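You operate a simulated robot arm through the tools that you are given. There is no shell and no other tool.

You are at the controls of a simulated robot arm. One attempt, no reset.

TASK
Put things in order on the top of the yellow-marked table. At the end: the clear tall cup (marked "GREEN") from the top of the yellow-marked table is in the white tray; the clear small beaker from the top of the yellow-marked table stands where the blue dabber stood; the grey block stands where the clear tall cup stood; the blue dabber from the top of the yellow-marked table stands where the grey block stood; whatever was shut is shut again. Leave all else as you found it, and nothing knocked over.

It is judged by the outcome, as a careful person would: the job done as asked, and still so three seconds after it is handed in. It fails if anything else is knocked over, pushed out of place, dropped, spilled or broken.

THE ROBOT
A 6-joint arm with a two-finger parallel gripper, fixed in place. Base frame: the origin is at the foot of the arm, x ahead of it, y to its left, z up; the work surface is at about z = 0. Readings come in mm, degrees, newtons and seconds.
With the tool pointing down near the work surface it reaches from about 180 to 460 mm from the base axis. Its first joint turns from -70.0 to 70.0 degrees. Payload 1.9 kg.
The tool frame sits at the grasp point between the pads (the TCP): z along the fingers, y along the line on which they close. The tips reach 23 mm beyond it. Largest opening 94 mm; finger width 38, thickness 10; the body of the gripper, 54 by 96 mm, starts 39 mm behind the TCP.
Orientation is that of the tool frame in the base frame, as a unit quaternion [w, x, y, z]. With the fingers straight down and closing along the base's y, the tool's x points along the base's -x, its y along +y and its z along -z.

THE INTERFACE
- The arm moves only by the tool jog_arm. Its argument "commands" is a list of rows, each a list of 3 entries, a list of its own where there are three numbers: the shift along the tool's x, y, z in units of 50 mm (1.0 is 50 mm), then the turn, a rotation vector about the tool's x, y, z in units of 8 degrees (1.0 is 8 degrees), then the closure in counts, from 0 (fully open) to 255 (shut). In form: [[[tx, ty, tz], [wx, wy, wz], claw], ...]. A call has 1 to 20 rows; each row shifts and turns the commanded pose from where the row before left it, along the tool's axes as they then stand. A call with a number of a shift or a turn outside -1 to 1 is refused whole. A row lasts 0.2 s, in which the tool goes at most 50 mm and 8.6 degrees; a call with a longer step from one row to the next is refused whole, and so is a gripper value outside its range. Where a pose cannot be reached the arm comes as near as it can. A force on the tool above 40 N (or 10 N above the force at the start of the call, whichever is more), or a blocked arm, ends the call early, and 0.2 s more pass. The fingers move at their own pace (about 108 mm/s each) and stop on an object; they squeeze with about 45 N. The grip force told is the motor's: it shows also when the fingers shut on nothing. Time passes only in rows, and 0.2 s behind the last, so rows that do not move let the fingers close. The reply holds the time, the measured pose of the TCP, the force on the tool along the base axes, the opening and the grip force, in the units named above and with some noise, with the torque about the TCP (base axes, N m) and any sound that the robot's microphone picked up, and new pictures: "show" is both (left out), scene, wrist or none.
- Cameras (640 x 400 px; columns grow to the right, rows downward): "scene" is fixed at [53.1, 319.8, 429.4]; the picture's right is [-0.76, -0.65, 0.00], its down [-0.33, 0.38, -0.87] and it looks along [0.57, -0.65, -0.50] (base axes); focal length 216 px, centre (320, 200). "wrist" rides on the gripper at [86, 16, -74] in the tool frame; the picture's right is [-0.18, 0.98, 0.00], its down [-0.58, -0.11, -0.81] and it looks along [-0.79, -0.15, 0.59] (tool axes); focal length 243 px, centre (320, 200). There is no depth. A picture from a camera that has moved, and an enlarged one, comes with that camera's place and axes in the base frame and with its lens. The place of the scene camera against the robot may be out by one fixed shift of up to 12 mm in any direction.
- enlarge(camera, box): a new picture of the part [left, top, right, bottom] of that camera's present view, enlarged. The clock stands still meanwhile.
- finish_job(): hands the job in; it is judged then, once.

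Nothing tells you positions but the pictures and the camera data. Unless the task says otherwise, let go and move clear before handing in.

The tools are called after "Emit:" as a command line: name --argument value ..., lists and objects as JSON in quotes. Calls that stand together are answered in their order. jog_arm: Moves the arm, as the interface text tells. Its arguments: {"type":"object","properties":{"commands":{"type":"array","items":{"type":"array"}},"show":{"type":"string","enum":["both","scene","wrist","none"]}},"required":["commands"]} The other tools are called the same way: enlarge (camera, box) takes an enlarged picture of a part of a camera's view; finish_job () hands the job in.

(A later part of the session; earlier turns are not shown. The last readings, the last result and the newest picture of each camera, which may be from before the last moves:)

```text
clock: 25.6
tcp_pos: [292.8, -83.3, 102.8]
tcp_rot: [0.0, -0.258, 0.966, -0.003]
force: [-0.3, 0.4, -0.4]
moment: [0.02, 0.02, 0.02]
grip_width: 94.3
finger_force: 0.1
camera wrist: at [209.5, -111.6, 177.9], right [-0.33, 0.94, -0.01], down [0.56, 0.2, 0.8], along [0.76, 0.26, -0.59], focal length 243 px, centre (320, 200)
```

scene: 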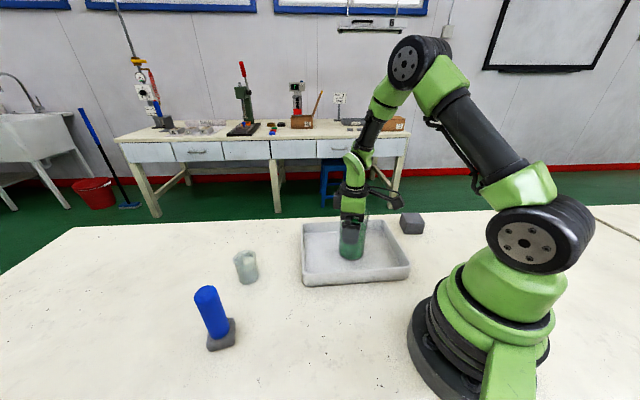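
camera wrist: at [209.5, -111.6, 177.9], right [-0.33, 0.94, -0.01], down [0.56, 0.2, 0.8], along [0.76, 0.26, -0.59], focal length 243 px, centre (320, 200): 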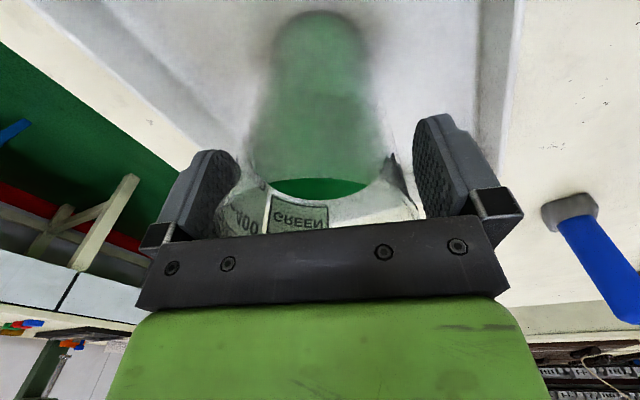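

The cup stands on its own in the tray. I'll rise clear, yaw to -49° to match the block's faces, and move towards the block.

Emit:
jog_arm --commands '[[[0, 0, -0.2], [0, 0, 0], 0], [[0, 0, -0.4], [0, 0, 0], 0], [[0, 0, -0.6], [0, 0, 0], 0], [[0, 0, -0.7], [0, 0, 0], 0], [[0, 0, -0.6], [0, 0, 0], 0], [[0, 0, 0], [0, 0, 0.898], 0], [[0, 0, 0], [0, 0, 0.898], 0], [[0, 0, 0], [0, 0, 0.898], 0], [[0, 0, 0], [0, 0, 0.898], 0], [[0, 0, 0], [0, 0, 0.898], 0], [[0, 0, 0], [0, 0, 0.898], 0], [[0, 0, 0], [0, 0, 0.898], 0], [[0, 0, 0], [0, 0, 0.898], 0], [[0, 0, 0], [0, 0, 0.898], 0], [[0, 0, 0], [0, 0, 0.898], 0], [[0, 0, 0], [0, 0, 0.898], 0], [[0, 0, 0], [0, 0, 0], 0]]' --show "both"

```text
clock: 29.1
tcp_pos: [291.8, -81.3, 227.9]
tcp_rot: [0.001, 0.416, 0.909, -0.003]
force: [-0.1, 0.2, -0.5]
moment: [0.0, -0.02, 0.0]
grip_width: 94.2
finger_force: 0.2
camera wrist: at [247.4, -4.5, 301.7], right [0.86, 0.5, 0.0], down [0.3, -0.51, 0.81], along [0.41, -0.7, -0.59], focal length 243 px, centre (320, 200)
```

scene: 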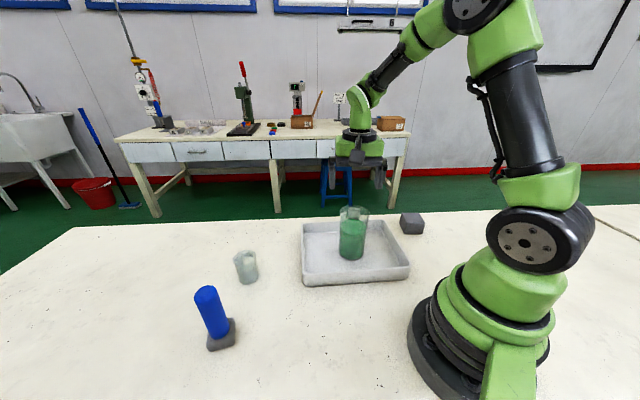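
wrist: 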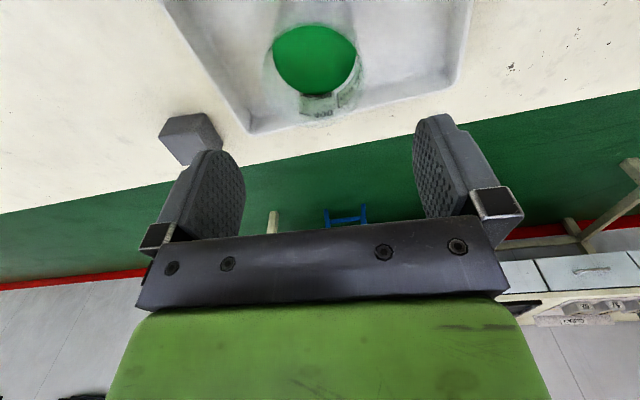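

Emit:
jog_arm --commands '[[[-0.247, -0.702, 0.093], [0, 0, 0], 0], [[-0.247, -0.702, 0.093], [0, 0, 0], 0], [[-0.247, -0.702, 0.093], [0, 0, 0], 0], [[-0.247, -0.702, 0.093], [0, 0, 0], 0], [[-0.247, -0.702, 0.093], [0, 0, 0], 0], [[-0.247, -0.702, 0.093], [0, 0, 0], 0], [[0, 0, 0], [0, 0, 0], 0], [[0, 0, 0], [0, 0, 0], 0]]' --show "both"

Emit:
enlarge --camera "wrist" --box '[220, 0, 440, 160]'

```text
clock: 30.9
tcp_pos: [182.3, -277.8, 200.7]
tcp_rot: [0.002, 0.416, 0.909, -0.004]
force: [0.0, 0.1, -0.2]
moment: [0.01, -0.01, -0.01]
grip_width: 94.1
finger_force: 0.2
camera wrist: at [137.7, -201.9, 273.6], right [0.86, 0.5, 0.0], down [0.3, -0.51, 0.81], along [0.41, -0.7, -0.59], focal length 243 px, centre (320, 200)
```

scene: 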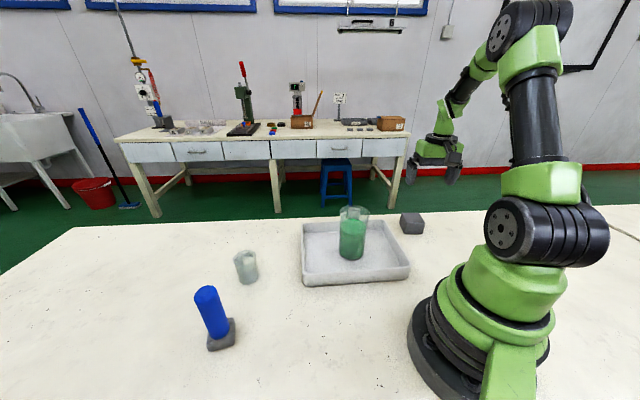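
wrist: 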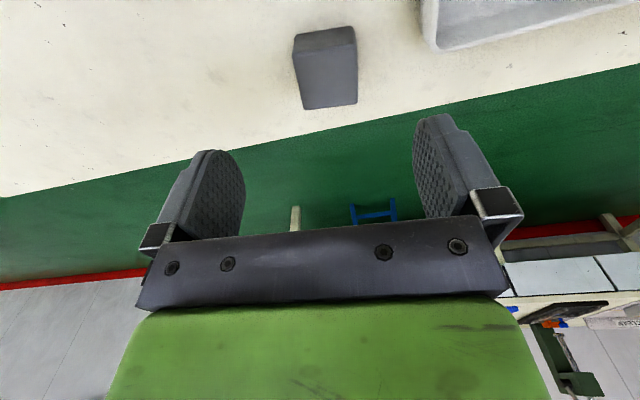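

```text
2.50 times, centred on (330, 80) of wrist
camera zoom: at [137.7, -201.9, 273.6], right [0.86, 0.5, 0.0], down [0.3, -0.51, 0.81], along [0.41, -0.7, -0.59], focal length 606 px, centre (295, 500)
```

zoom: 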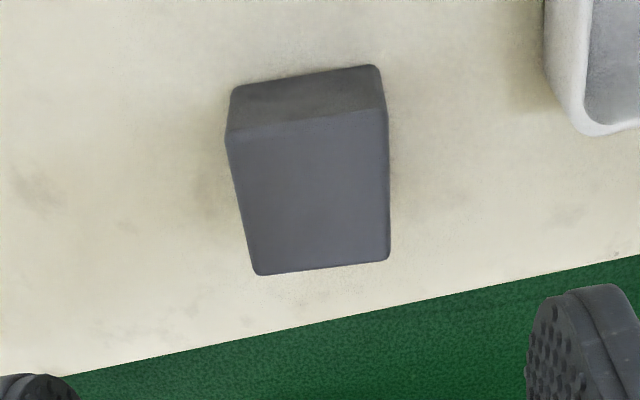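

The block is about 56 mm square and 40 mm tall, centred near (206,-303.5) and turned about 2.6° from my yaw. I'll align over it and come down to z=90 to check.

Emit:
jog_arm --commands '[[[0, 0, 0], [0, 0, 0.325], 0], [[-0.347, 0.025, 0], [0, 0, 0], 0], [[-0.347, 0.025, 0], [0, 0, 0], 0], [[0, 0, 0.442], [0, 0, 0], 0], [[0, 0, 0.442], [0, 0, 0], 0], [[0, 0, 0.442], [0, 0, 0], 0], [[0, 0, 0.442], [0, 0, 0], 0], [[0, 0, 0.442], [0, 0, 0], 0], [[0, 0, 0], [0, 0, 0], 0], [[0, 0, 0], [0, 0, 0], 0]]' --show "both"

Emit:
enlarge --camera "wrist" --box '[180, 0, 480, 220]'

```text
clock: 33.1
tcp_pos: [206.1, -300.6, 90.3]
tcp_rot: [0.001, 0.437, 0.9, -0.003]
force: [-0.7, 0.1, 0.7]
moment: [0.0, 0.01, 0.01]
grip_width: 93.9
finger_force: 0.1
camera wrist: at [165.1, -221.9, 163.8], right [0.89, 0.46, 0.0], down [0.28, -0.52, 0.81], along [0.37, -0.72, -0.59], focal length 243 px, centre (320, 200)
```

scene: 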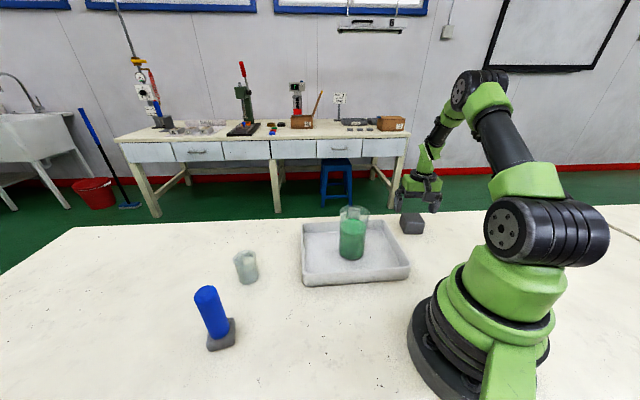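
wrist: 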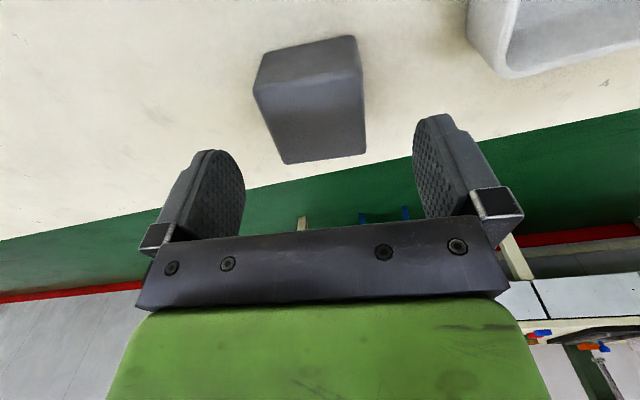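

```text
1.82 times, centred on (330, 110) of wrist
camera zoom: at [165.1, -221.9, 163.8], right [0.89, 0.46, 0.0], down [0.28, -0.52, 0.81], along [0.37, -0.72, -0.59], focal length 441 px, centre (302, 364)
```

zoom: 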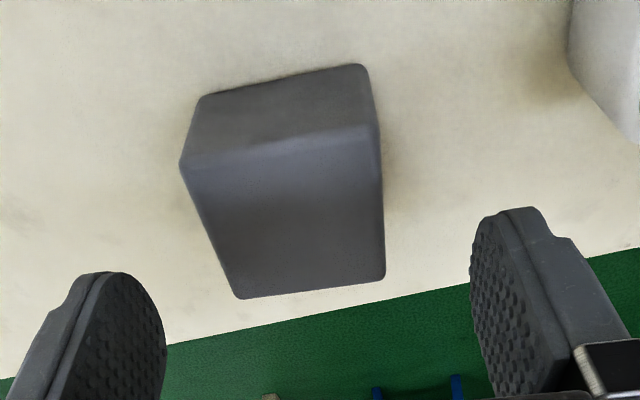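

The block is aligned with the tool and needs small corrections of 4 mm forward and 3 mm sideways. I'll lower to z≈28 and grip it.

Emit:
jog_arm --commands '[[[-0.084, -0.066, 0], [0, 0, 0], 0], [[0, 0, 0.208], [0, 0, 0], 0], [[0, 0, 0.208], [0, 0, 0], 0], [[0, 0, 0.208], [0, 0, 0], 0], [[0, 0, 0.208], [0, 0, 0], 0], [[0, 0, 0.208], [0, 0, 0], 0], [[0, 0, 0.208], [0, 0, 0], 0], [[0, 0, 0], [0, 0, 0], 0]]' --show "both"

```text
clock: 35.0
tcp_pos: [205.0, -308.8, 27.8]
tcp_rot: [0.003, 0.437, 0.9, -0.003]
force: [-0.3, 0.3, -0.2]
moment: [0.02, -0.03, -0.02]
grip_width: 93.9
finger_force: 0.1
camera wrist: at [164.4, -230.7, 102.3], right [0.89, 0.47, 0.0], down [0.28, -0.52, 0.81], along [0.37, -0.72, -0.59], focal length 243 px, centre (320, 200)
```

scene: 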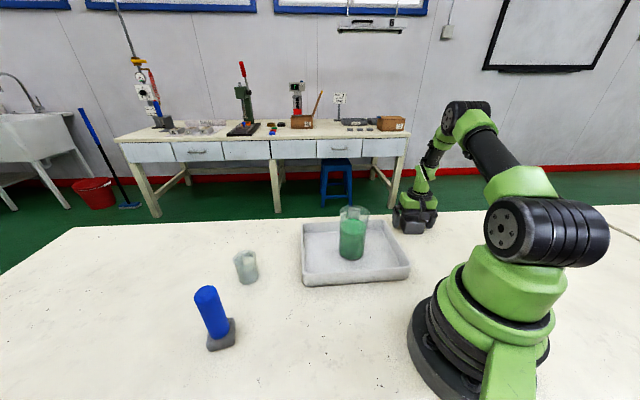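
wrist: 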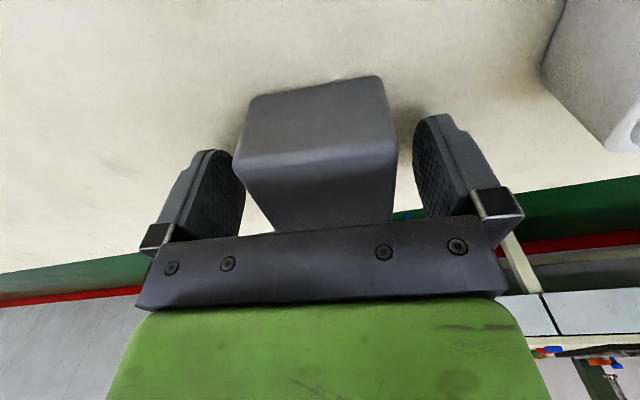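

Emit:
jog_arm --commands '[[[0, 0.055, 0], [0, 0, 0], 0], [[0, 0, 0], [0, 0, 0], 40], [[0, 0, 0], [0, 0, 0], 90], [[0, 0, 0], [0, 0, 0], 150], [[0, 0, 0], [0, 0, 0], 255], [[0, 0, 0], [0, 0, 0], 255], [[0, 0, 0], [0, 0, 0], 255]]' --show "wrist"

```text
clock: 36.5
tcp_pos: [207.6, -305.3, 27.9]
tcp_rot: [0.001, 0.436, 0.9, -0.003]
force: [-1.8, 1.7, 4.3]
moment: [0.16, -0.3, 0.11]
grip_width: 58.8
finger_force: 45.2
camera wrist: at [166.3, -228.5, 102.8], right [0.89, 0.46, 0.0], down [0.28, -0.52, 0.81], along [0.37, -0.72, -0.59], focal length 243 px, centre (320, 200)
```

wrist: 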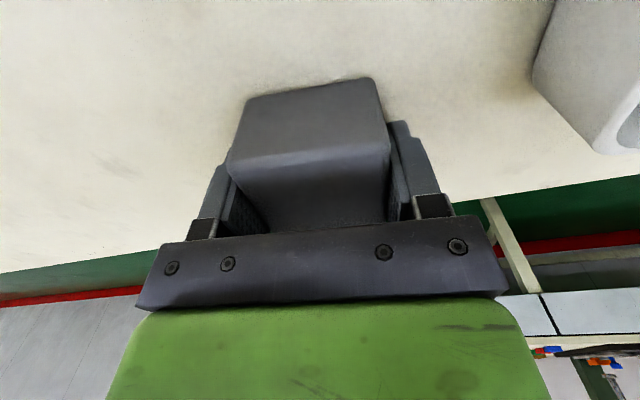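

The grip holds at 58.8 mm. I'll lift the block high enough to pass well above the cup.

Emit:
jog_arm --commands '[[[0, 0, -0.06], [0, 0, 0], 255], [[0, 0, -0.12], [0, 0, 0], 255], [[0, 0, -0.3], [0, 0, 0], 255], [[0, 0, -0.45], [0, 0, 0], 255], [[0, 0, -0.5], [0, 0, 0], 255], [[0, 0, -0.5], [0, 0, 0], 255], [[0, 0, -0.5], [0, 0, 0], 255], [[0, 0, -0.45], [0, 0, 0], 255], [[0, 0, -0.36], [0, 0, 0], 255], [[0, 0, -0.2], [0, 0, 0], 255], [[0, 0, 0], [0, 0, 0], 255]]' --show "both"

```text
clock: 39.0
tcp_pos: [206.8, -306.0, 203.8]
tcp_rot: [0.002, 0.436, 0.9, -0.003]
force: [0.8, -0.4, -7.0]
moment: [-0.03, -0.03, 0.0]
grip_width: 59.0
finger_force: 45.1
camera wrist: at [165.9, -228.3, 277.2], right [0.89, 0.46, 0.0], down [0.28, -0.52, 0.81], along [0.37, -0.72, -0.59], focal length 243 px, centre (320, 200)
```

scene: 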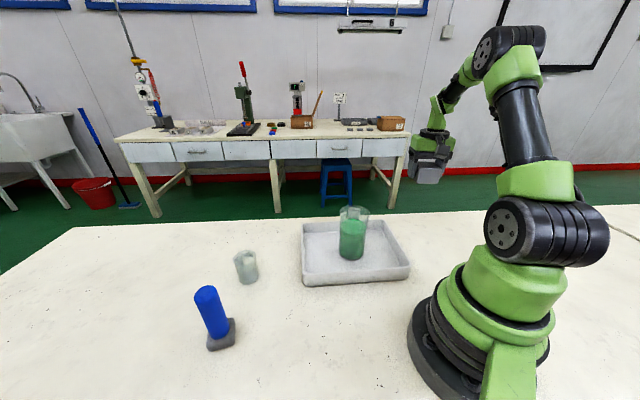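
wrist: 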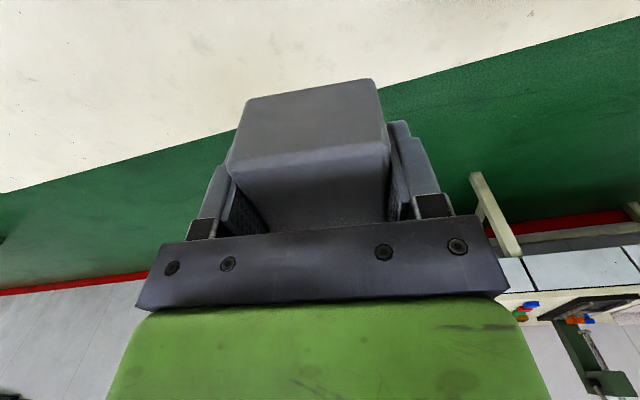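

The block weighs about 0.7 kg and is held well. I'll carry it across to above where the cup stood, keeping its orientation.

Emit:
jog_arm --commands '[[[0.1535, 0.1552, 0], [0, 0, 0], 255], [[0.307, 0.3103, 0], [0, 0, 0], 255], [[0.4604, 0.4655, 0], [0, 0, 0], 255], [[0.4604, 0.4655, 0], [0, 0, 0], 255], [[0.4604, 0.4655, 0], [0, 0, 0], 255], [[0.4604, 0.4655, 0], [0, 0, 0], 255], [[0.4604, 0.4655, 0], [0, 0, 0], 255], [[0.4604, 0.4655, 0], [0, 0, 0], 255], [[0.4604, 0.4655, 0], [0, 0, 0], 255], [[0.4604, 0.4655, 0], [0, 0, 0], 255], [[0.4604, 0.4655, 0], [0, 0, 0], 255], [[0.4604, 0.4655, 0], [0, 0, 0], 255], [[0.4604, 0.4655, 0], [0, 0, 0], 255], [[0.4604, 0.4655, 0], [0, 0, 0], 255], [[0.307, 0.3103, 0], [0, 0, 0], 255], [[0.1535, 0.1552, 0], [0, 0, 0], 255], [[0, 0, 0], [0, 0, 0], 255]]' --show "both"

```text
clock: 42.5
tcp_pos: [264.0, 150.3, 199.2]
tcp_rot: [0.001, 0.436, 0.9, -0.004]
force: [0.7, 0.5, -7.0]
moment: [-0.01, -0.02, 0.0]
grip_width: 59.1
finger_force: 45.3
camera wrist: at [222.8, 227.6, 272.9], right [0.89, 0.46, 0.0], down [0.28, -0.52, 0.81], along [0.37, -0.72, -0.59], focal length 243 px, centre (320, 200)
```

scene: 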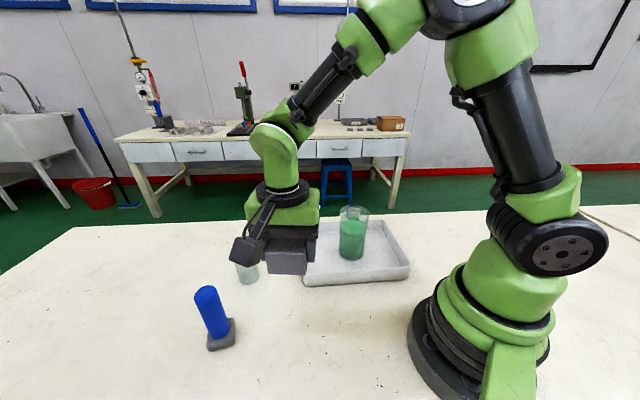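
wrist: 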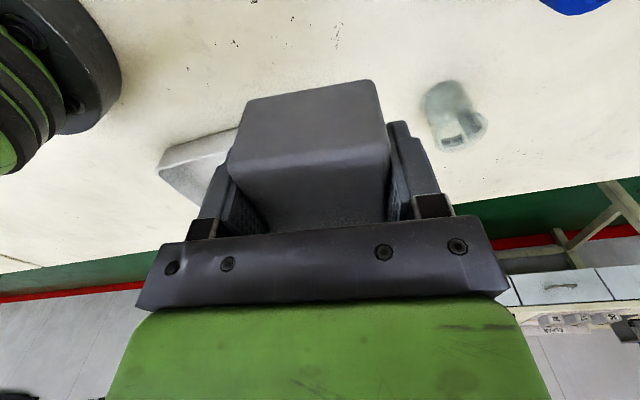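

Positioned over the cup's old spot. I'll lower the block and creep the last few millimetres.

Emit:
jog_arm --commands '[[[0.005, 0.01, 0.1], [0, 0, 0], 255], [[0, 0, 0.3], [0, 0, 0], 255], [[0, 0, 0.48], [0, 0, 0], 255], [[0, 0, 0.5], [0, 0, 0], 255], [[0, 0, 0.5], [0, 0, 0], 255], [[0, 0, 0.5], [0, 0, 0], 255], [[0, 0, 0.4], [0, 0, 0], 255], [[0, 0, 0.25], [0, 0, 0], 255], [[0, 0, 0.15], [0, 0, 0], 255], [[0, 0, 0.1], [0, 0, 0], 255], [[0, 0, 0.06], [0, 0, 0], 255], [[0, 0, 0], [0, 0, 0], 255]]' --show "both"

```text
clock: 45.1
tcp_pos: [263.2, 151.3, 30.3]
tcp_rot: [0.001, 0.437, 0.9, -0.004]
force: [-0.6, -0.1, -7.2]
moment: [-0.01, -0.03, 0.02]
grip_width: 58.7
finger_force: 44.8
camera wrist: at [222.2, 229.1, 104.4], right [0.89, 0.46, 0.0], down [0.28, -0.52, 0.81], along [0.37, -0.72, -0.59], focal length 243 px, centre (320, 200)
```

scene: 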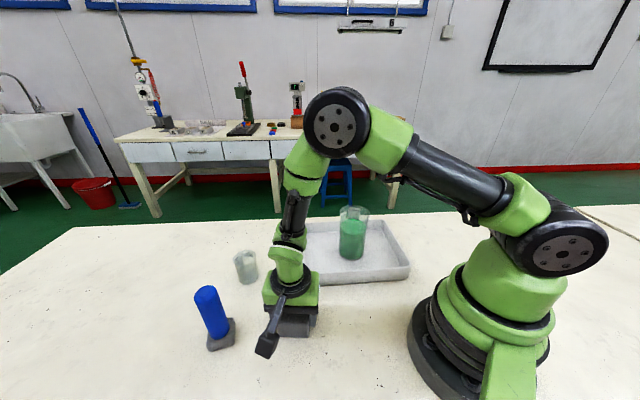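
wrist: 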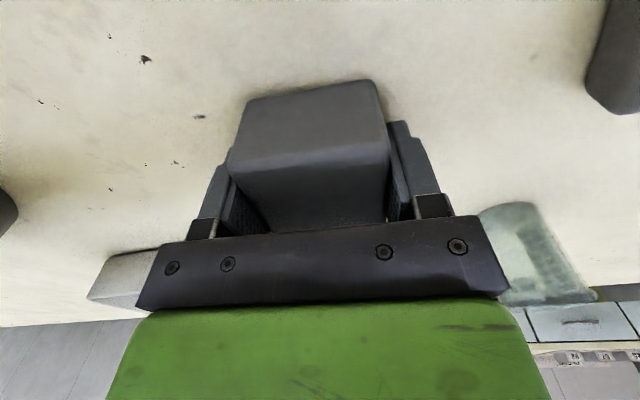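

Emit:
jog_arm --commands '[[[-0.03, 0, 0.015], [0, 0, 0], 255], [[0, 0, 0.02], [0, 0, 0], 255], [[0, 0, 0.015], [0, 0, 0], 255], [[0, 0, 0], [0, 0, 0], 255]]' --show "none"

```text
clock: 46.1
tcp_pos: [265.3, 149.3, 28.2]
tcp_rot: [0.001, 0.437, 0.899, -0.002]
force: [-12.4, 0.7, 24.1]
moment: [0.41, -0.5, 0.11]
grip_width: 59.1
finger_force: 45.5
```

The block has touched down firmly. I'll ease the pressure a fraction and then release.

Emit:
jog_arm --commands '[[[0, 0, -0.014], [0, 0, 0], 255], [[0, 0, 0], [0, 0, 0], 255]]' --show "none"

```text
clock: 46.8
tcp_pos: [265.1, 147.9, 29.5]
tcp_rot: [0.002, 0.436, 0.9, -0.003]
force: [1.1, 0.7, -2.8]
moment: [-0.03, -0.26, 0.05]
grip_width: 58.9
finger_force: 44.5
```

Emit:
jog_arm --commands '[[[0, 0, 0], [0, 0, 0], 85], [[0, 0, 0], [0, 0, 0], 60], [[0, 0, 0], [0, 0, 0], 20], [[0, 0, 0], [0, 0, 0], 0], [[0, 0, 0], [0, 0, 0], 0]]' --show "both"

```text
clock: 48.0
tcp_pos: [265.1, 148.2, 30.1]
tcp_rot: [0.001, 0.436, 0.9, -0.004]
force: [-0.1, 1.0, 0.3]
moment: [0.01, 0.0, 0.0]
grip_width: 94.1
finger_force: 0.1
camera wrist: at [223.9, 226.4, 103.1], right [0.89, 0.47, 0.0], down [0.28, -0.52, 0.81], along [0.37, -0.72, -0.59], focal length 243 px, centre (320, 200)
```

scene: 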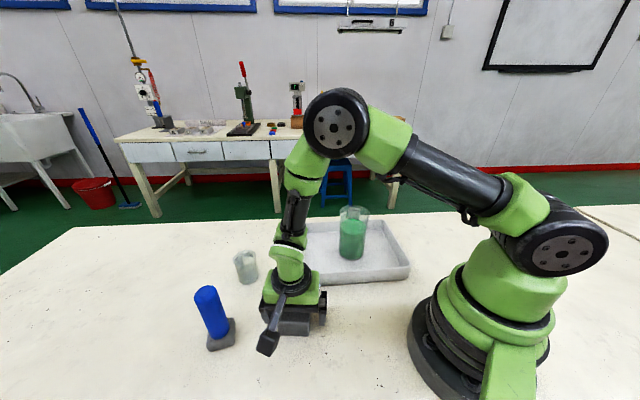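
wrist: 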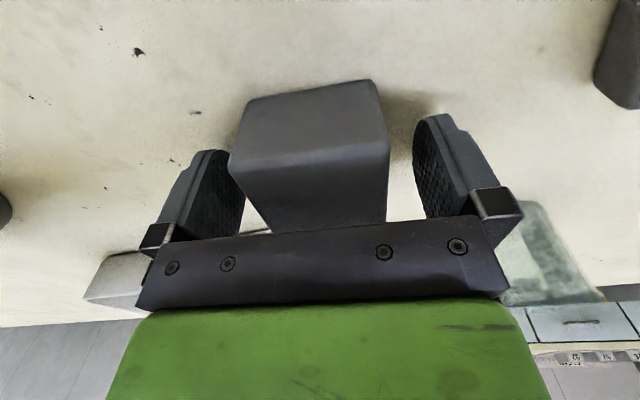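

The block stands where the cup was. Next is the dabber: I'll rise straight up, yaw to about -12°, and hover just short of it for a good look.

Emit:
jog_arm --commands '[[[0, 0, -0.15], [0, 0, 0], 0], [[0, 0, -0.4], [0, 0, 0], 0], [[0, 0, -0.7], [0, 0, 0], 0], [[0, 0, -0.9], [0, 0, 0], 0], [[0, 0, -0.9], [0, 0, 0], 0], [[0, 0, -0.6], [0, 0, 0], 0], [[0, 0, -0.35], [0, 0, 0], 0], [[0, 0, 0], [0, 0, -0.833], 0], [[0, 0, 0], [0, 0, -0.833], 0], [[0, 0, 0], [0, 0, -0.833], 0], [[0, 0, 0], [0, 0, -0.833], 0], [[0, 0, 0], [0, 0, -0.833], 0], [[0, 0, 0], [0, 0, -0.833], 0], [[0.022, 0.628, 0], [0, 0, 0], 0], [[0.022, 0.628, 0], [0, 0, 0], 0], [[0.022, 0.628, 0], [0, 0, 0], 0], [[0.022, 0.628, 0], [0, 0, 0], 0], [[0, 0, 0], [0, 0, 0], 0]]' --show "both"

Emit:
enlarge --camera "wrist" --box '[240, 0, 460, 200]'

Emit:
enlarge --camera "scene" --box '[180, 200, 420, 360]'

```text
clock: 51.8
tcp_pos: [285.7, 273.8, 227.4]
tcp_rot: [0.001, 0.102, 0.995, -0.003]
force: [0.6, -0.7, -0.1]
moment: [-0.04, -0.04, 0.02]
grip_width: 94.0
finger_force: 0.0
camera wrist: at [205.2, 307.1, 300.7], right [0.38, 0.93, -0.01], down [0.55, -0.22, 0.81], along [0.75, -0.31, -0.59], focal length 243 px, centre (320, 200)
```

scene: 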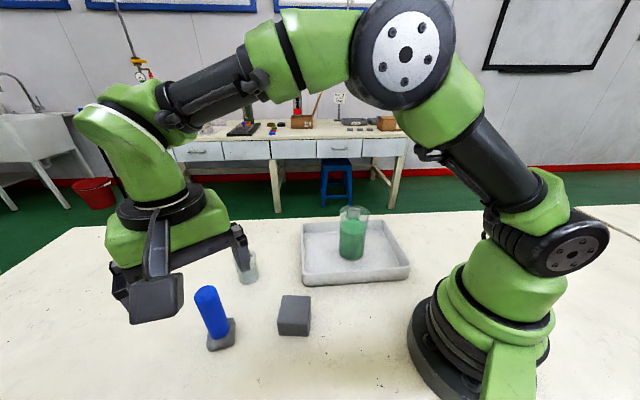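
wrist: 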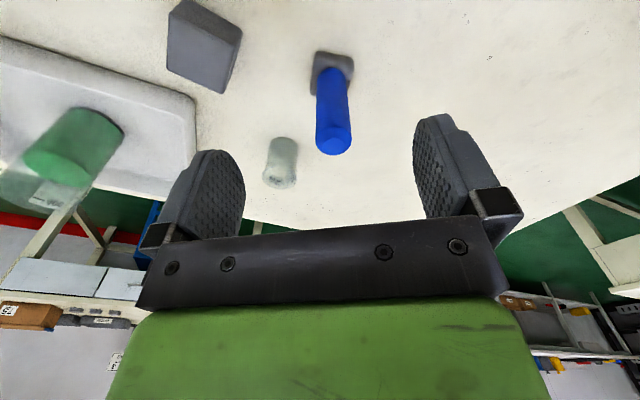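

```text
2.00 times, centred on (350, 100) of wrist
camera zoom: at [205.2, 307.1, 300.7], right [0.38, 0.93, -0.01], down [0.55, -0.22, 0.81], along [0.75, -0.31, -0.59], focal length 485 px, centre (260, 400)
```

zoom: 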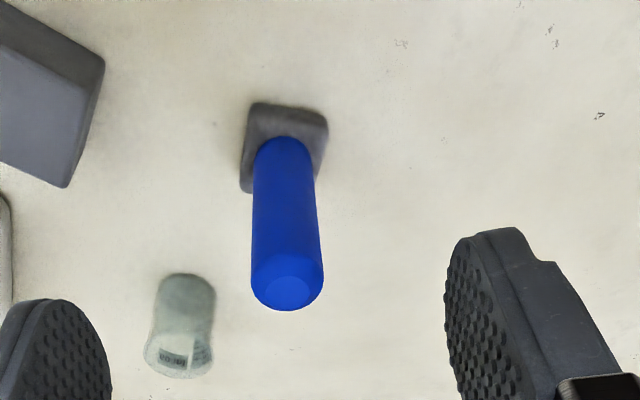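

```text
2.50 times, centred on (300, 280) of scene
camera zoom: at [53.0, 319.8, 429.4], right [-0.76, -0.65, 0.0], down [-0.33, 0.38, -0.87], along [0.57, -0.65, -0.5], focal length 541 px, centre (370, 0)
```

zoom: 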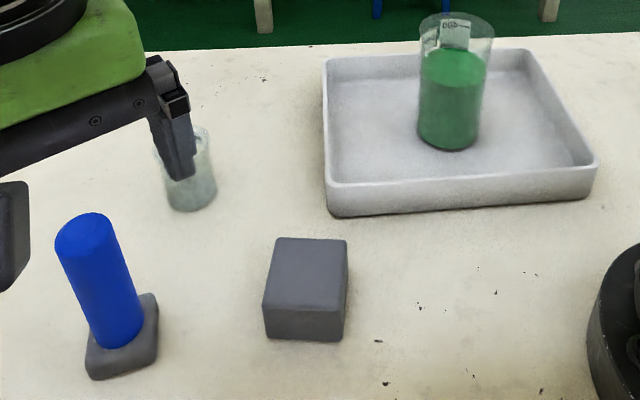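

The block and cup look good. The dabber's foot centre is near (348,262) and its top about 128 mm high. I'll move over it and stop just above the handle to check.

Emit:
jog_arm --commands '[[[-0.423, 0.011, 0], [0, 0, 0], 0], [[-0.423, 0.011, 0], [0, 0, 0], 0], [[-0.423, 0.011, 0], [0, 0, 0], 0], [[0, 0, 0.4], [0, 0, 0], 0], [[0, 0, 0.4], [0, 0, 0], 0], [[0, 0, 0.4], [0, 0, 0], 0], [[0, 0, 0], [0, 0, 0], 0], [[0, 0, 0], [0, 0, 0], 0]]' --show "both"

Emit:
enlarge --camera "wrist" --box '[180, 0, 480, 220]'

```text
clock: 53.5
tcp_pos: [348.8, 261.2, 169.0]
tcp_rot: [0.001, 0.102, 0.995, -0.003]
force: [0.4, -0.2, -0.7]
moment: [0.01, -0.01, -0.02]
grip_width: 94.0
finger_force: 0.1
camera wrist: at [267.2, 294.8, 242.2], right [0.38, 0.93, -0.01], down [0.55, -0.22, 0.81], along [0.75, -0.31, -0.59], focal length 243 px, centre (320, 200)
```

scene: 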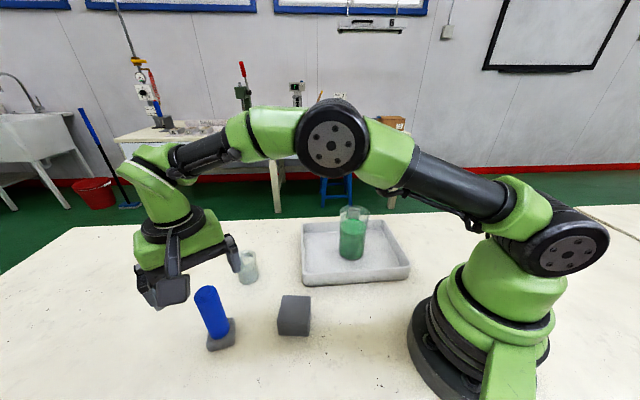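
wrist: 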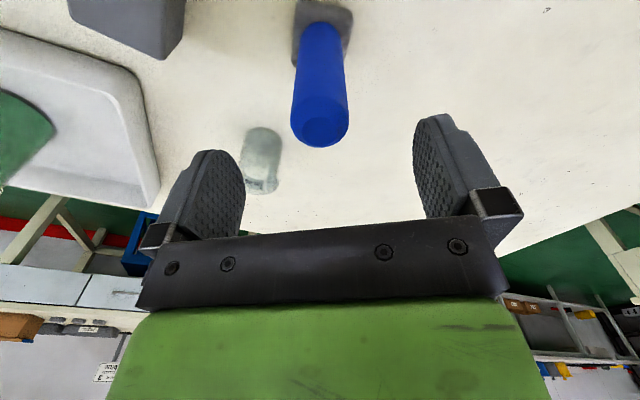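

```text
1.82 times, centred on (330, 110) of wrist
camera zoom: at [267.2, 294.8, 242.2], right [0.38, 0.93, -0.01], down [0.55, -0.22, 0.81], along [0.75, -0.31, -0.59], focal length 441 px, centre (302, 364)
```

zoom: 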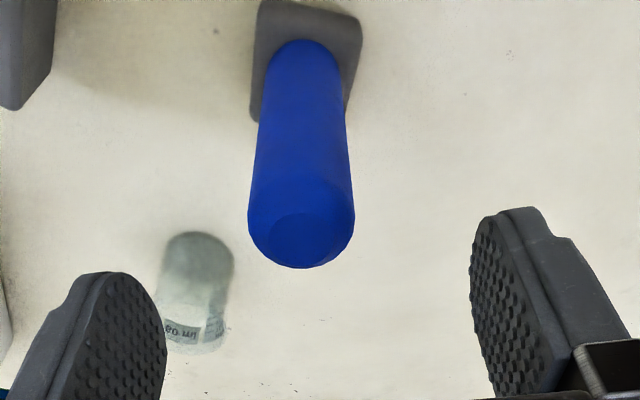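

The handle is centred between the fingers to within about 2 mm. I'll lower to z≈98 and close on it.

Emit:
jog_arm --commands '[[[-0.02, 0.01, 0.235], [0, 0, 0], 0], [[0, 0, 0.235], [0, 0, 0], 0], [[0, 0, 0.235], [0, 0, 0], 0], [[0, 0, 0.235], [0, 0, 0], 0], [[0, 0, 0.235], [0, 0, 0], 0], [[0, 0, 0.235], [0, 0, 0], 0], [[0, 0, 0], [0, 0, 0], 0]]' --show "both"

```text
clock: 55.1
tcp_pos: [350.1, 260.7, 96.7]
tcp_rot: [0.0, 0.102, 0.995, -0.003]
force: [0.5, -0.3, 0.4]
moment: [0.0, 0.03, -0.02]
grip_width: 94.1
finger_force: 0.0
camera wrist: at [268.6, 294.8, 171.5], right [0.38, 0.92, -0.01], down [0.55, -0.22, 0.81], along [0.75, -0.31, -0.59], focal length 243 px, centre (320, 200)
```

scene: 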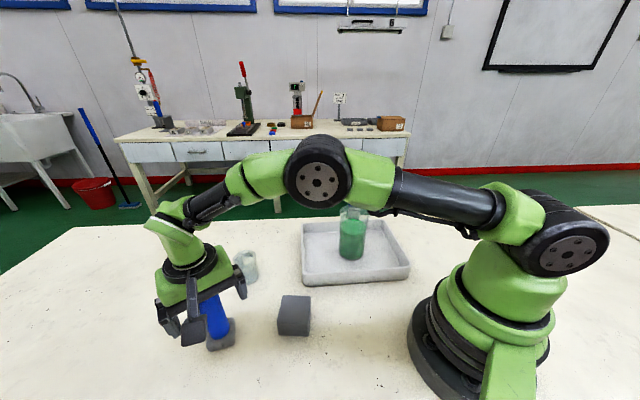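
wrist: 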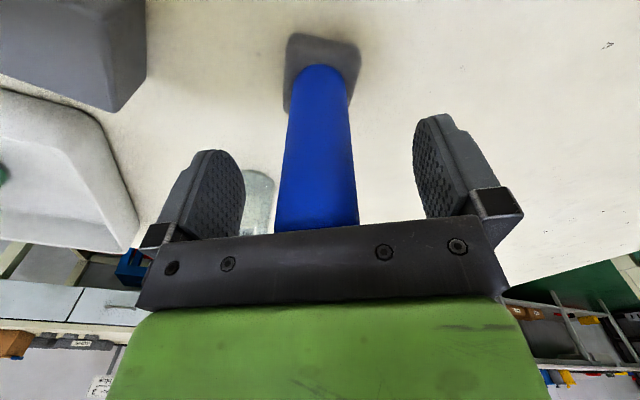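

Emit:
enlarge --camera "wrist" --box '[250, 10, 400, 130]'

```text
3.33 times, centred on (325, 70) of wrist
camera zoom: at [268.6, 294.8, 171.5], right [0.38, 0.92, -0.01], down [0.55, -0.22, 0.81], along [0.75, -0.31, -0.59], focal length 809 px, centre (303, 633)
```

zoom: 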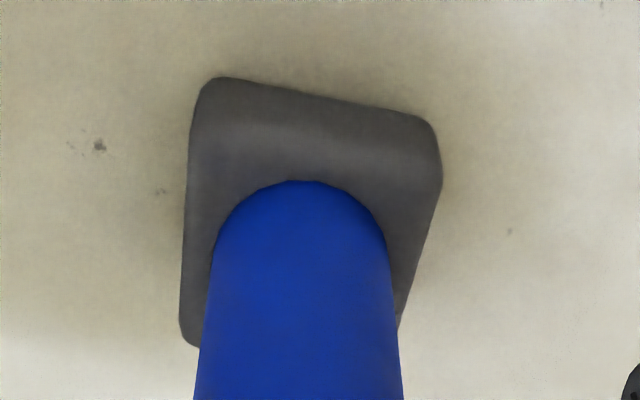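

Emit:
jog_arm --commands '[[[-0.02, 0.03, 0], [0, 0, 0], 60], [[0, 0, 0], [0, 0, 0], 120], [[0, 0, 0], [0, 0, 0], 160], [[0, 0, 0], [0, 0, 0], 255], [[0, 0, 0], [0, 0, 0], 255], [[0, 0, 0], [0, 0, 0], 255]]' --show "both"

```text
clock: 56.5
tcp_pos: [350.9, 262.9, 97.8]
tcp_rot: [0.001, 0.101, 0.995, -0.004]
force: [-0.1, 0.7, 0.2]
moment: [-0.03, 0.02, 0.02]
grip_width: 32.7
finger_force: 45.1
camera wrist: at [269.1, 296.1, 171.6], right [0.38, 0.93, -0.01], down [0.55, -0.22, 0.81], along [0.75, -0.31, -0.59], focal length 243 px, centre (320, 200)
```

scene: 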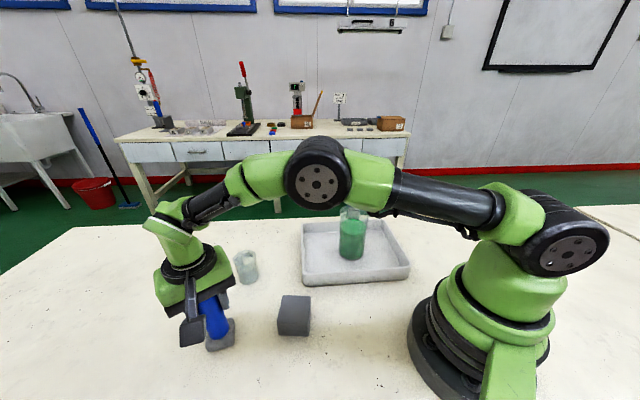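
wrist: 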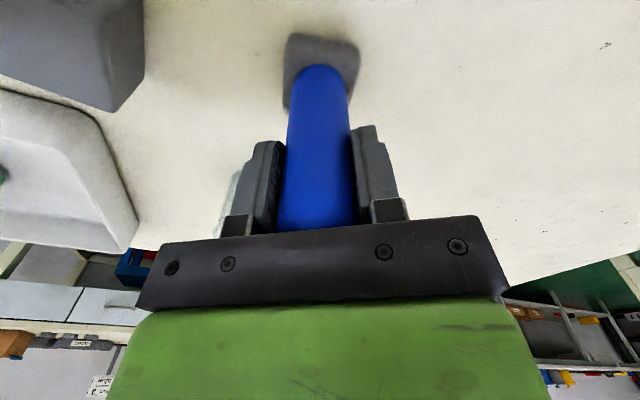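

The handle is held at 32.7 mm. I'll lift it first, then move inward while rising further so the dabber clears the cup's rim.

Emit:
jog_arm --commands '[[[0, 0, -0.06], [0, 0, 0], 255], [[0, 0, -0.2], [0, 0, 0], 255], [[0, 0, -0.3], [0, 0, 0], 255], [[0, 0, -0.35], [0, 0, 0], 255], [[0, 0, -0.3], [0, 0, 0], 255], [[0, 0, -0.2], [0, 0, 0], 255], [[0, 0, -0.05], [0, 0, 0], 255], [[0, 0, 0], [0, 0, 0], 255]]' --show "both"

```text
clock: 58.4
tcp_pos: [350.4, 263.9, 170.5]
tcp_rot: [0.0, 0.102, 0.995, -0.004]
force: [-0.4, 0.5, -0.5]
moment: [0.01, 0.0, -0.02]
grip_width: 32.6
finger_force: 44.6
camera wrist: at [268.5, 296.9, 244.5], right [0.38, 0.93, -0.01], down [0.55, -0.22, 0.81], along [0.75, -0.31, -0.59], focal length 243 px, centre (320, 200)
```

scene: 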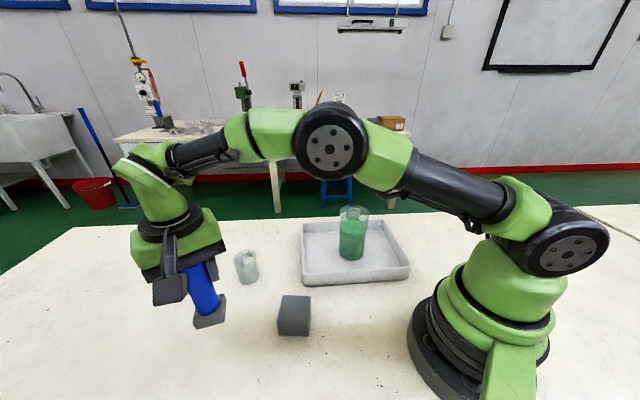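
wrist: 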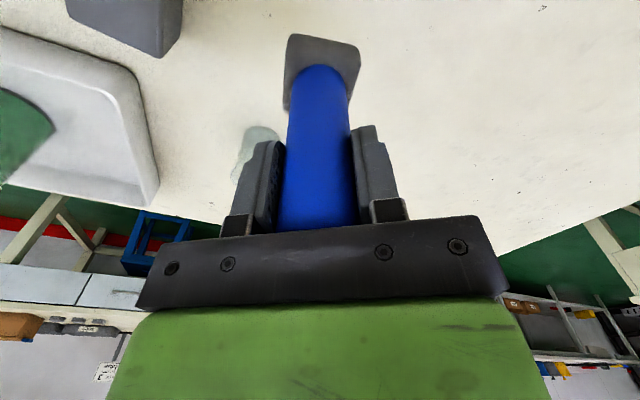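

The dabber is lifted cleanly. Now I'll go inward and up to z≈260.

Emit:
jog_arm --commands '[[[0.0794, -0.2233, -0.1], [0, 0, 0], 255], [[0.1588, -0.4466, -0.2], [0, 0, 0], 255], [[0.238, -0.67, -0.3], [0, 0, 0], 255], [[0.238, -0.67, -0.3], [0, 0, 0], 255], [[0.238, -0.67, -0.3], [0, 0, 0], 255], [[0.238, -0.67, -0.3], [0, 0, 0], 255], [[0.1588, -0.4466, -0.2], [0, 0, 0], 255], [[0.0794, -0.2233, -0.1], [0, 0, 0], 255], [[0, 0, 0], [0, 0, 0], 255]]' --show "scene"

```text
clock: 60.4
tcp_pos: [239.2, 79.8, 260.9]
tcp_rot: [0.001, 0.102, 0.995, -0.004]
force: [0.2, 0.2, -1.5]
moment: [0.02, 0.01, 0.01]
grip_width: 32.9
finger_force: 44.6
```

scene: 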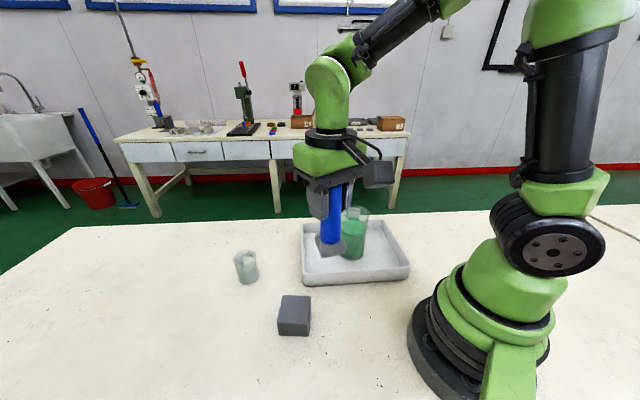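

Bottom of the dabber is about 163 mm up, clear of the cup. I'll carry it across to above the block's old place.

Emit:
jog_arm --commands '[[[-0.0254, -0.2133, 0], [0, 0, 0], 255], [[-0.0507, -0.4266, 0], [0, 0, 0], 255], [[-0.0761, -0.6399, 0], [0, 0, 0], 255], [[-0.0761, -0.6399, 0], [0, 0, 0], 255], [[-0.0761, -0.6399, 0], [0, 0, 0], 255], [[-0.0761, -0.6399, 0], [0, 0, 0], 255], [[-0.0761, -0.6399, 0], [0, 0, 0], 255], [[-0.0761, -0.6399, 0], [0, 0, 0], 255], [[-0.0761, -0.6399, 0], [0, 0, 0], 255], [[-0.0761, -0.6399, 0], [0, 0, 0], 255], [[-0.0761, -0.6399, 0], [0, 0, 0], 255], [[-0.0761, -0.6399, 0], [0, 0, 0], 255], [[-0.0507, -0.4266, 0], [0, 0, 0], 255], [[-0.0254, -0.2133, 0], [0, 0, 0], 255], [[0, 0, 0], [0, 0, 0], 255]]' --show "both"

```text
clock: 63.5
tcp_pos: [206.8, -303.1, 265.2]
tcp_rot: [0.0, 0.102, 0.995, -0.004]
force: [-1.1, -0.5, -1.2]
moment: [-0.04, -0.02, 0.0]
grip_width: 33.1
finger_force: 45.0
camera wrist: at [125.1, -269.4, 339.4], right [0.38, 0.92, -0.01], down [0.55, -0.22, 0.81], along [0.75, -0.31, -0.59], focal length 243 px, centre (320, 200)
```

scene: 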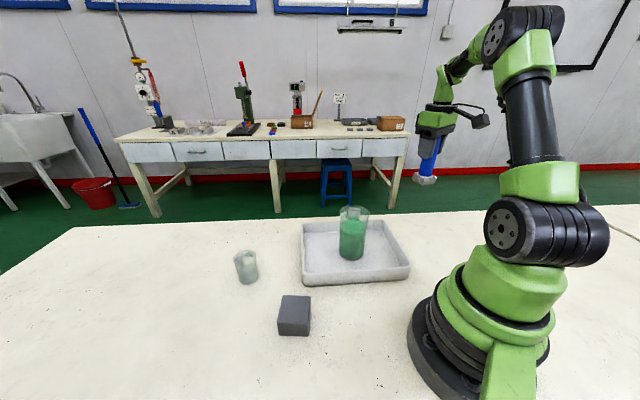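
wrist: 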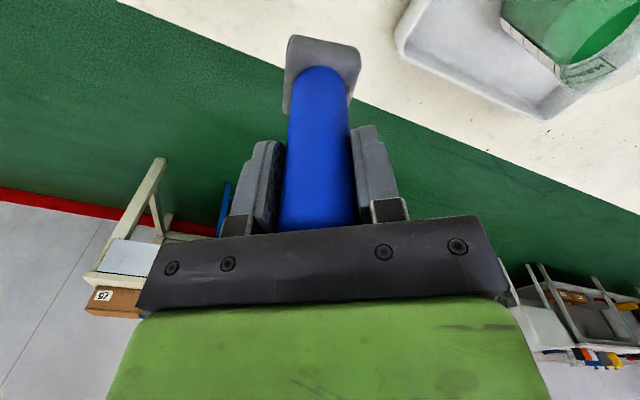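

Emit:
jog_arm --commands '[[[0, 0, 0.1], [0, 0, 0], 255], [[0, 0, 0.3], [0, 0, 0], 255], [[0, 0, 0.5], [0, 0, 0], 255], [[0, 0, 0.5], [0, 0, 0], 255], [[0, 0, 0.5], [0, 0, 0], 255], [[0, 0, 0.45], [0, 0, 0], 255], [[0, 0, 0.35], [0, 0, 0], 255], [[0, 0, 0.2], [0, 0, 0], 255], [[0, 0, 0.1], [0, 0, 0], 255], [[0, 0, 0], [0, 0, 0], 255], [[0, 0, 0], [0, 0, 0], 255]]' --show "both"

Emit:
enlarge --camera "scene" --box '[350, 140, 490, 260]'

```text
clock: 66.0
tcp_pos: [205.9, -304.4, 114.7]
tcp_rot: [0.0, 0.102, 0.995, -0.004]
force: [0.7, 0.2, -2.4]
moment: [-0.02, -0.02, 0.02]
grip_width: 32.7
finger_force: 44.7
camera wrist: at [124.4, -271.6, 188.4], right [0.38, 0.93, -0.01], down [0.55, -0.22, 0.81], along [0.75, -0.31, -0.59], focal length 243 px, centre (320, 200)
```

scene: 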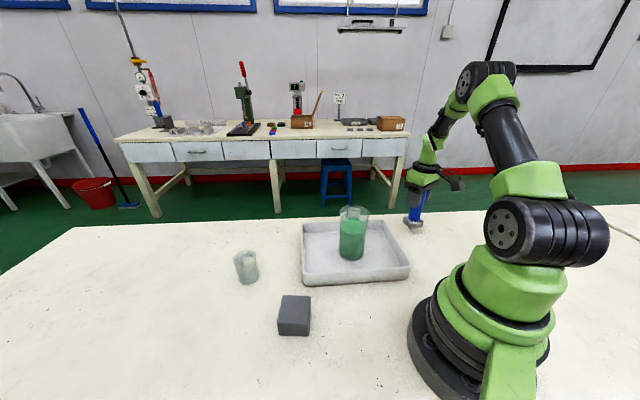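
wrist: 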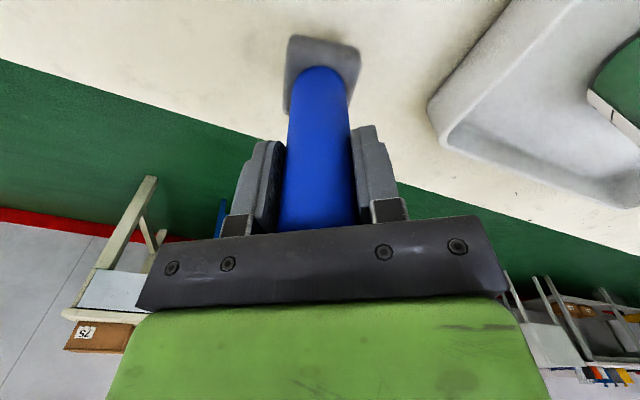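

```text
3.33 times, centred on (420, 200) of scene
camera zoom: at [53.1, 319.8, 429.4], right [-0.76, -0.65, 0.0], down [-0.33, 0.38, -0.87], along [0.57, -0.65, -0.5], focal length 721 px, centre (-13, 200)
```

zoom: 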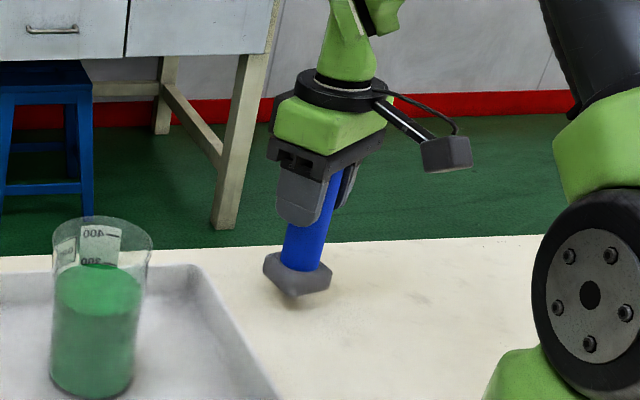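

Emit:
jog_arm --commands '[[[-0.02, -0.01, 0.08], [0, 0, 0], 255], [[0, 0, 0.08], [0, 0, 0], 255], [[0, 0, 0.06], [0, 0, 0], 255], [[0, 0, 0.04], [0, 0, 0], 255], [[0, 0, 0], [0, 0, 0], 255]]' --show "none"

```text
clock: 67.2
tcp_pos: [207.1, -304.1, 100.1]
tcp_rot: [0.001, 0.102, 0.995, -0.002]
force: [-0.4, 0.5, -1.6]
moment: [0.04, 0.0, 0.01]
grip_width: 32.7
finger_force: 45.4
```

Emit:
jog_arm --commands '[[[0, 0, 0.015], [0, 0, 0], 255], [[0, 0, 0.015], [0, 0, 0], 255], [[0, 0, 0], [0, 0, 0], 255]]' --show "none"

```text
clock: 68.0
tcp_pos: [207.1, -304.9, 99.5]
tcp_rot: [0.001, 0.102, 0.995, -0.004]
force: [0.5, 0.2, -0.6]
moment: [0.01, -0.02, 0.01]
grip_width: 32.8
finger_force: 44.9
```

Emit:
jog_arm --commands '[[[0, 0, 0.015], [0, 0, 0], 255], [[0, 0, 0.01], [0, 0, 0], 255], [[0, 0, 0], [0, 0, 0], 255]]' --show "none"

```text
clock: 68.8
tcp_pos: [206.6, -304.1, 98.3]
tcp_rot: [0.001, 0.102, 0.995, -0.004]
force: [0.1, -0.1, -1.5]
moment: [-0.03, 0.0, 0.02]
grip_width: 32.8
finger_force: 45.1
```

Emit:
jog_arm --commands '[[[0, 0, 0.012], [0, 0, 0], 255], [[0, 0, 0.012], [0, 0, 0], 255], [[0, 0, 0], [0, 0, 0], 255]]' --show "scene"

Emit:
enlarge --camera "scene" --box '[370, 160, 470, 245]'

```text
clock: 69.5
tcp_pos: [207.5, -304.9, 96.7]
tcp_rot: [0.0, 0.103, 0.995, -0.004]
force: [-6.3, 9.4, 32.9]
moment: [1.25, -0.06, 0.19]
grip_width: 33.0
finger_force: 44.7
```

scene: 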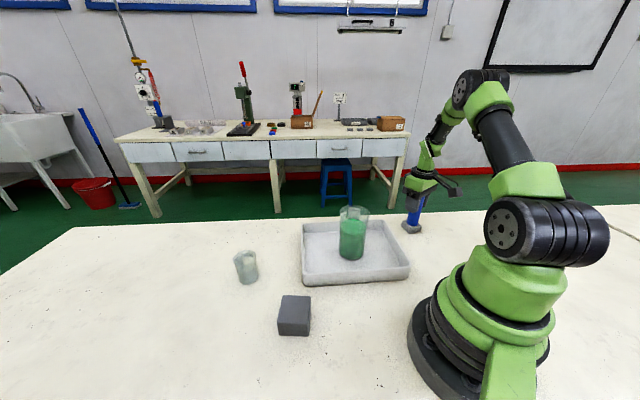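

```text
4.71 times, centred on (420, 202) of scene
camera zoom: at [53.0, 319.9, 429.3], right [-0.76, -0.65, 0.0], down [-0.33, 0.38, -0.87], along [0.57, -0.65, -0.5], focal length 1018 px, centre (-151, 188)
```

zoom: 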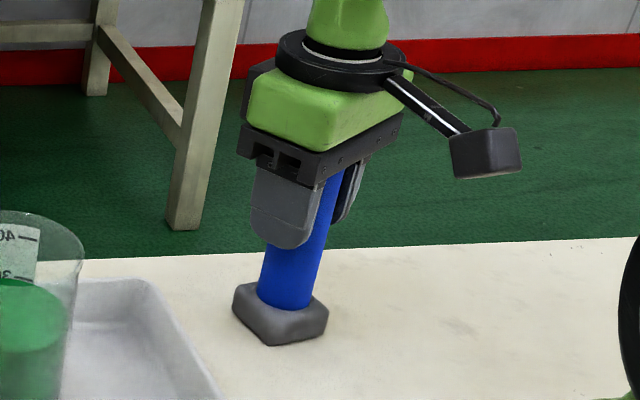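

The dabber is touching down with some preload. I'll ease up slightly before releasing.

Emit:
jog_arm --commands '[[[0, 0, -0.016], [0, 0, 0], 255], [[0, 0, 0], [0, 0, 0], 255]]' --show "none"

```text
clock: 70.2
tcp_pos: [205.5, -304.2, 96.4]
tcp_rot: [0.0, 0.103, 0.995, -0.003]
force: [1.9, -0.6, 0.4]
moment: [-0.04, -0.19, -0.04]
grip_width: 32.9
finger_force: 44.7
```

Preload is nearly gone. I'll open gradually.

Emit:
jog_arm --commands '[[[0, 0, 0], [0, 0, 0], 150], [[0, 0, 0], [0, 0, 0], 120], [[0, 0, 0], [0, 0, 0], 70], [[0, 0, 0], [0, 0, 0], 20], [[0, 0, 0], [0, 0, 0], 0], [[0, 0, 0], [0, 0, 0], 0]]' --show "both"

Emit:
enlarge --camera "scene" --box '[370, 160, 470, 245]'

```text
clock: 71.5
tcp_pos: [205.6, -304.7, 99.0]
tcp_rot: [0.0, 0.102, 0.995, -0.003]
force: [0.2, 0.6, 0.6]
moment: [-0.01, 0.0, 0.0]
grip_width: 94.1
finger_force: 0.2
camera wrist: at [124.8, -271.4, 171.7], right [0.38, 0.92, -0.01], down [0.55, -0.22, 0.81], along [0.75, -0.31, -0.59], focal length 243 px, centre (320, 200)
```

scene: 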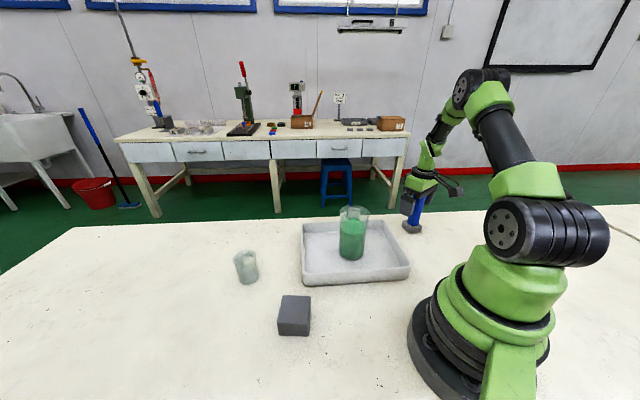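
wrist: 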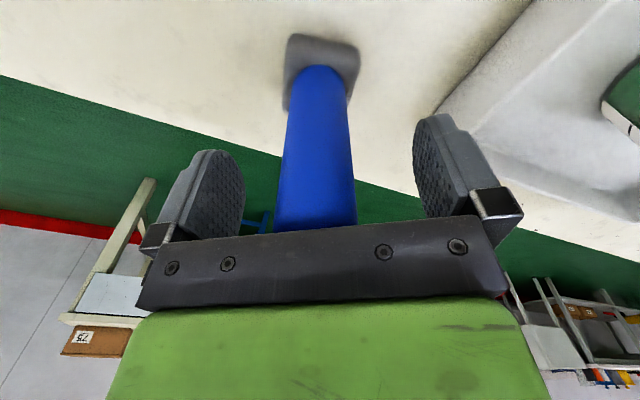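

```text
4.71 times, centred on (420, 202) of scene
camera zoom: at [53.1, 319.8, 429.4], right [-0.76, -0.65, 0.0], down [-0.33, 0.38, -0.87], along [0.57, -0.65, -0.5], focal length 1018 px, centre (-151, 188)
```

zoom: 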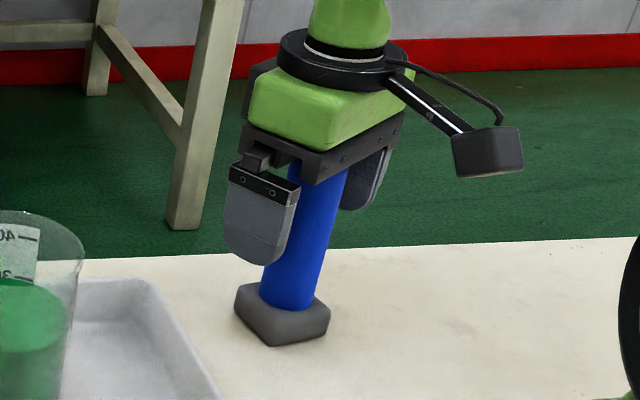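

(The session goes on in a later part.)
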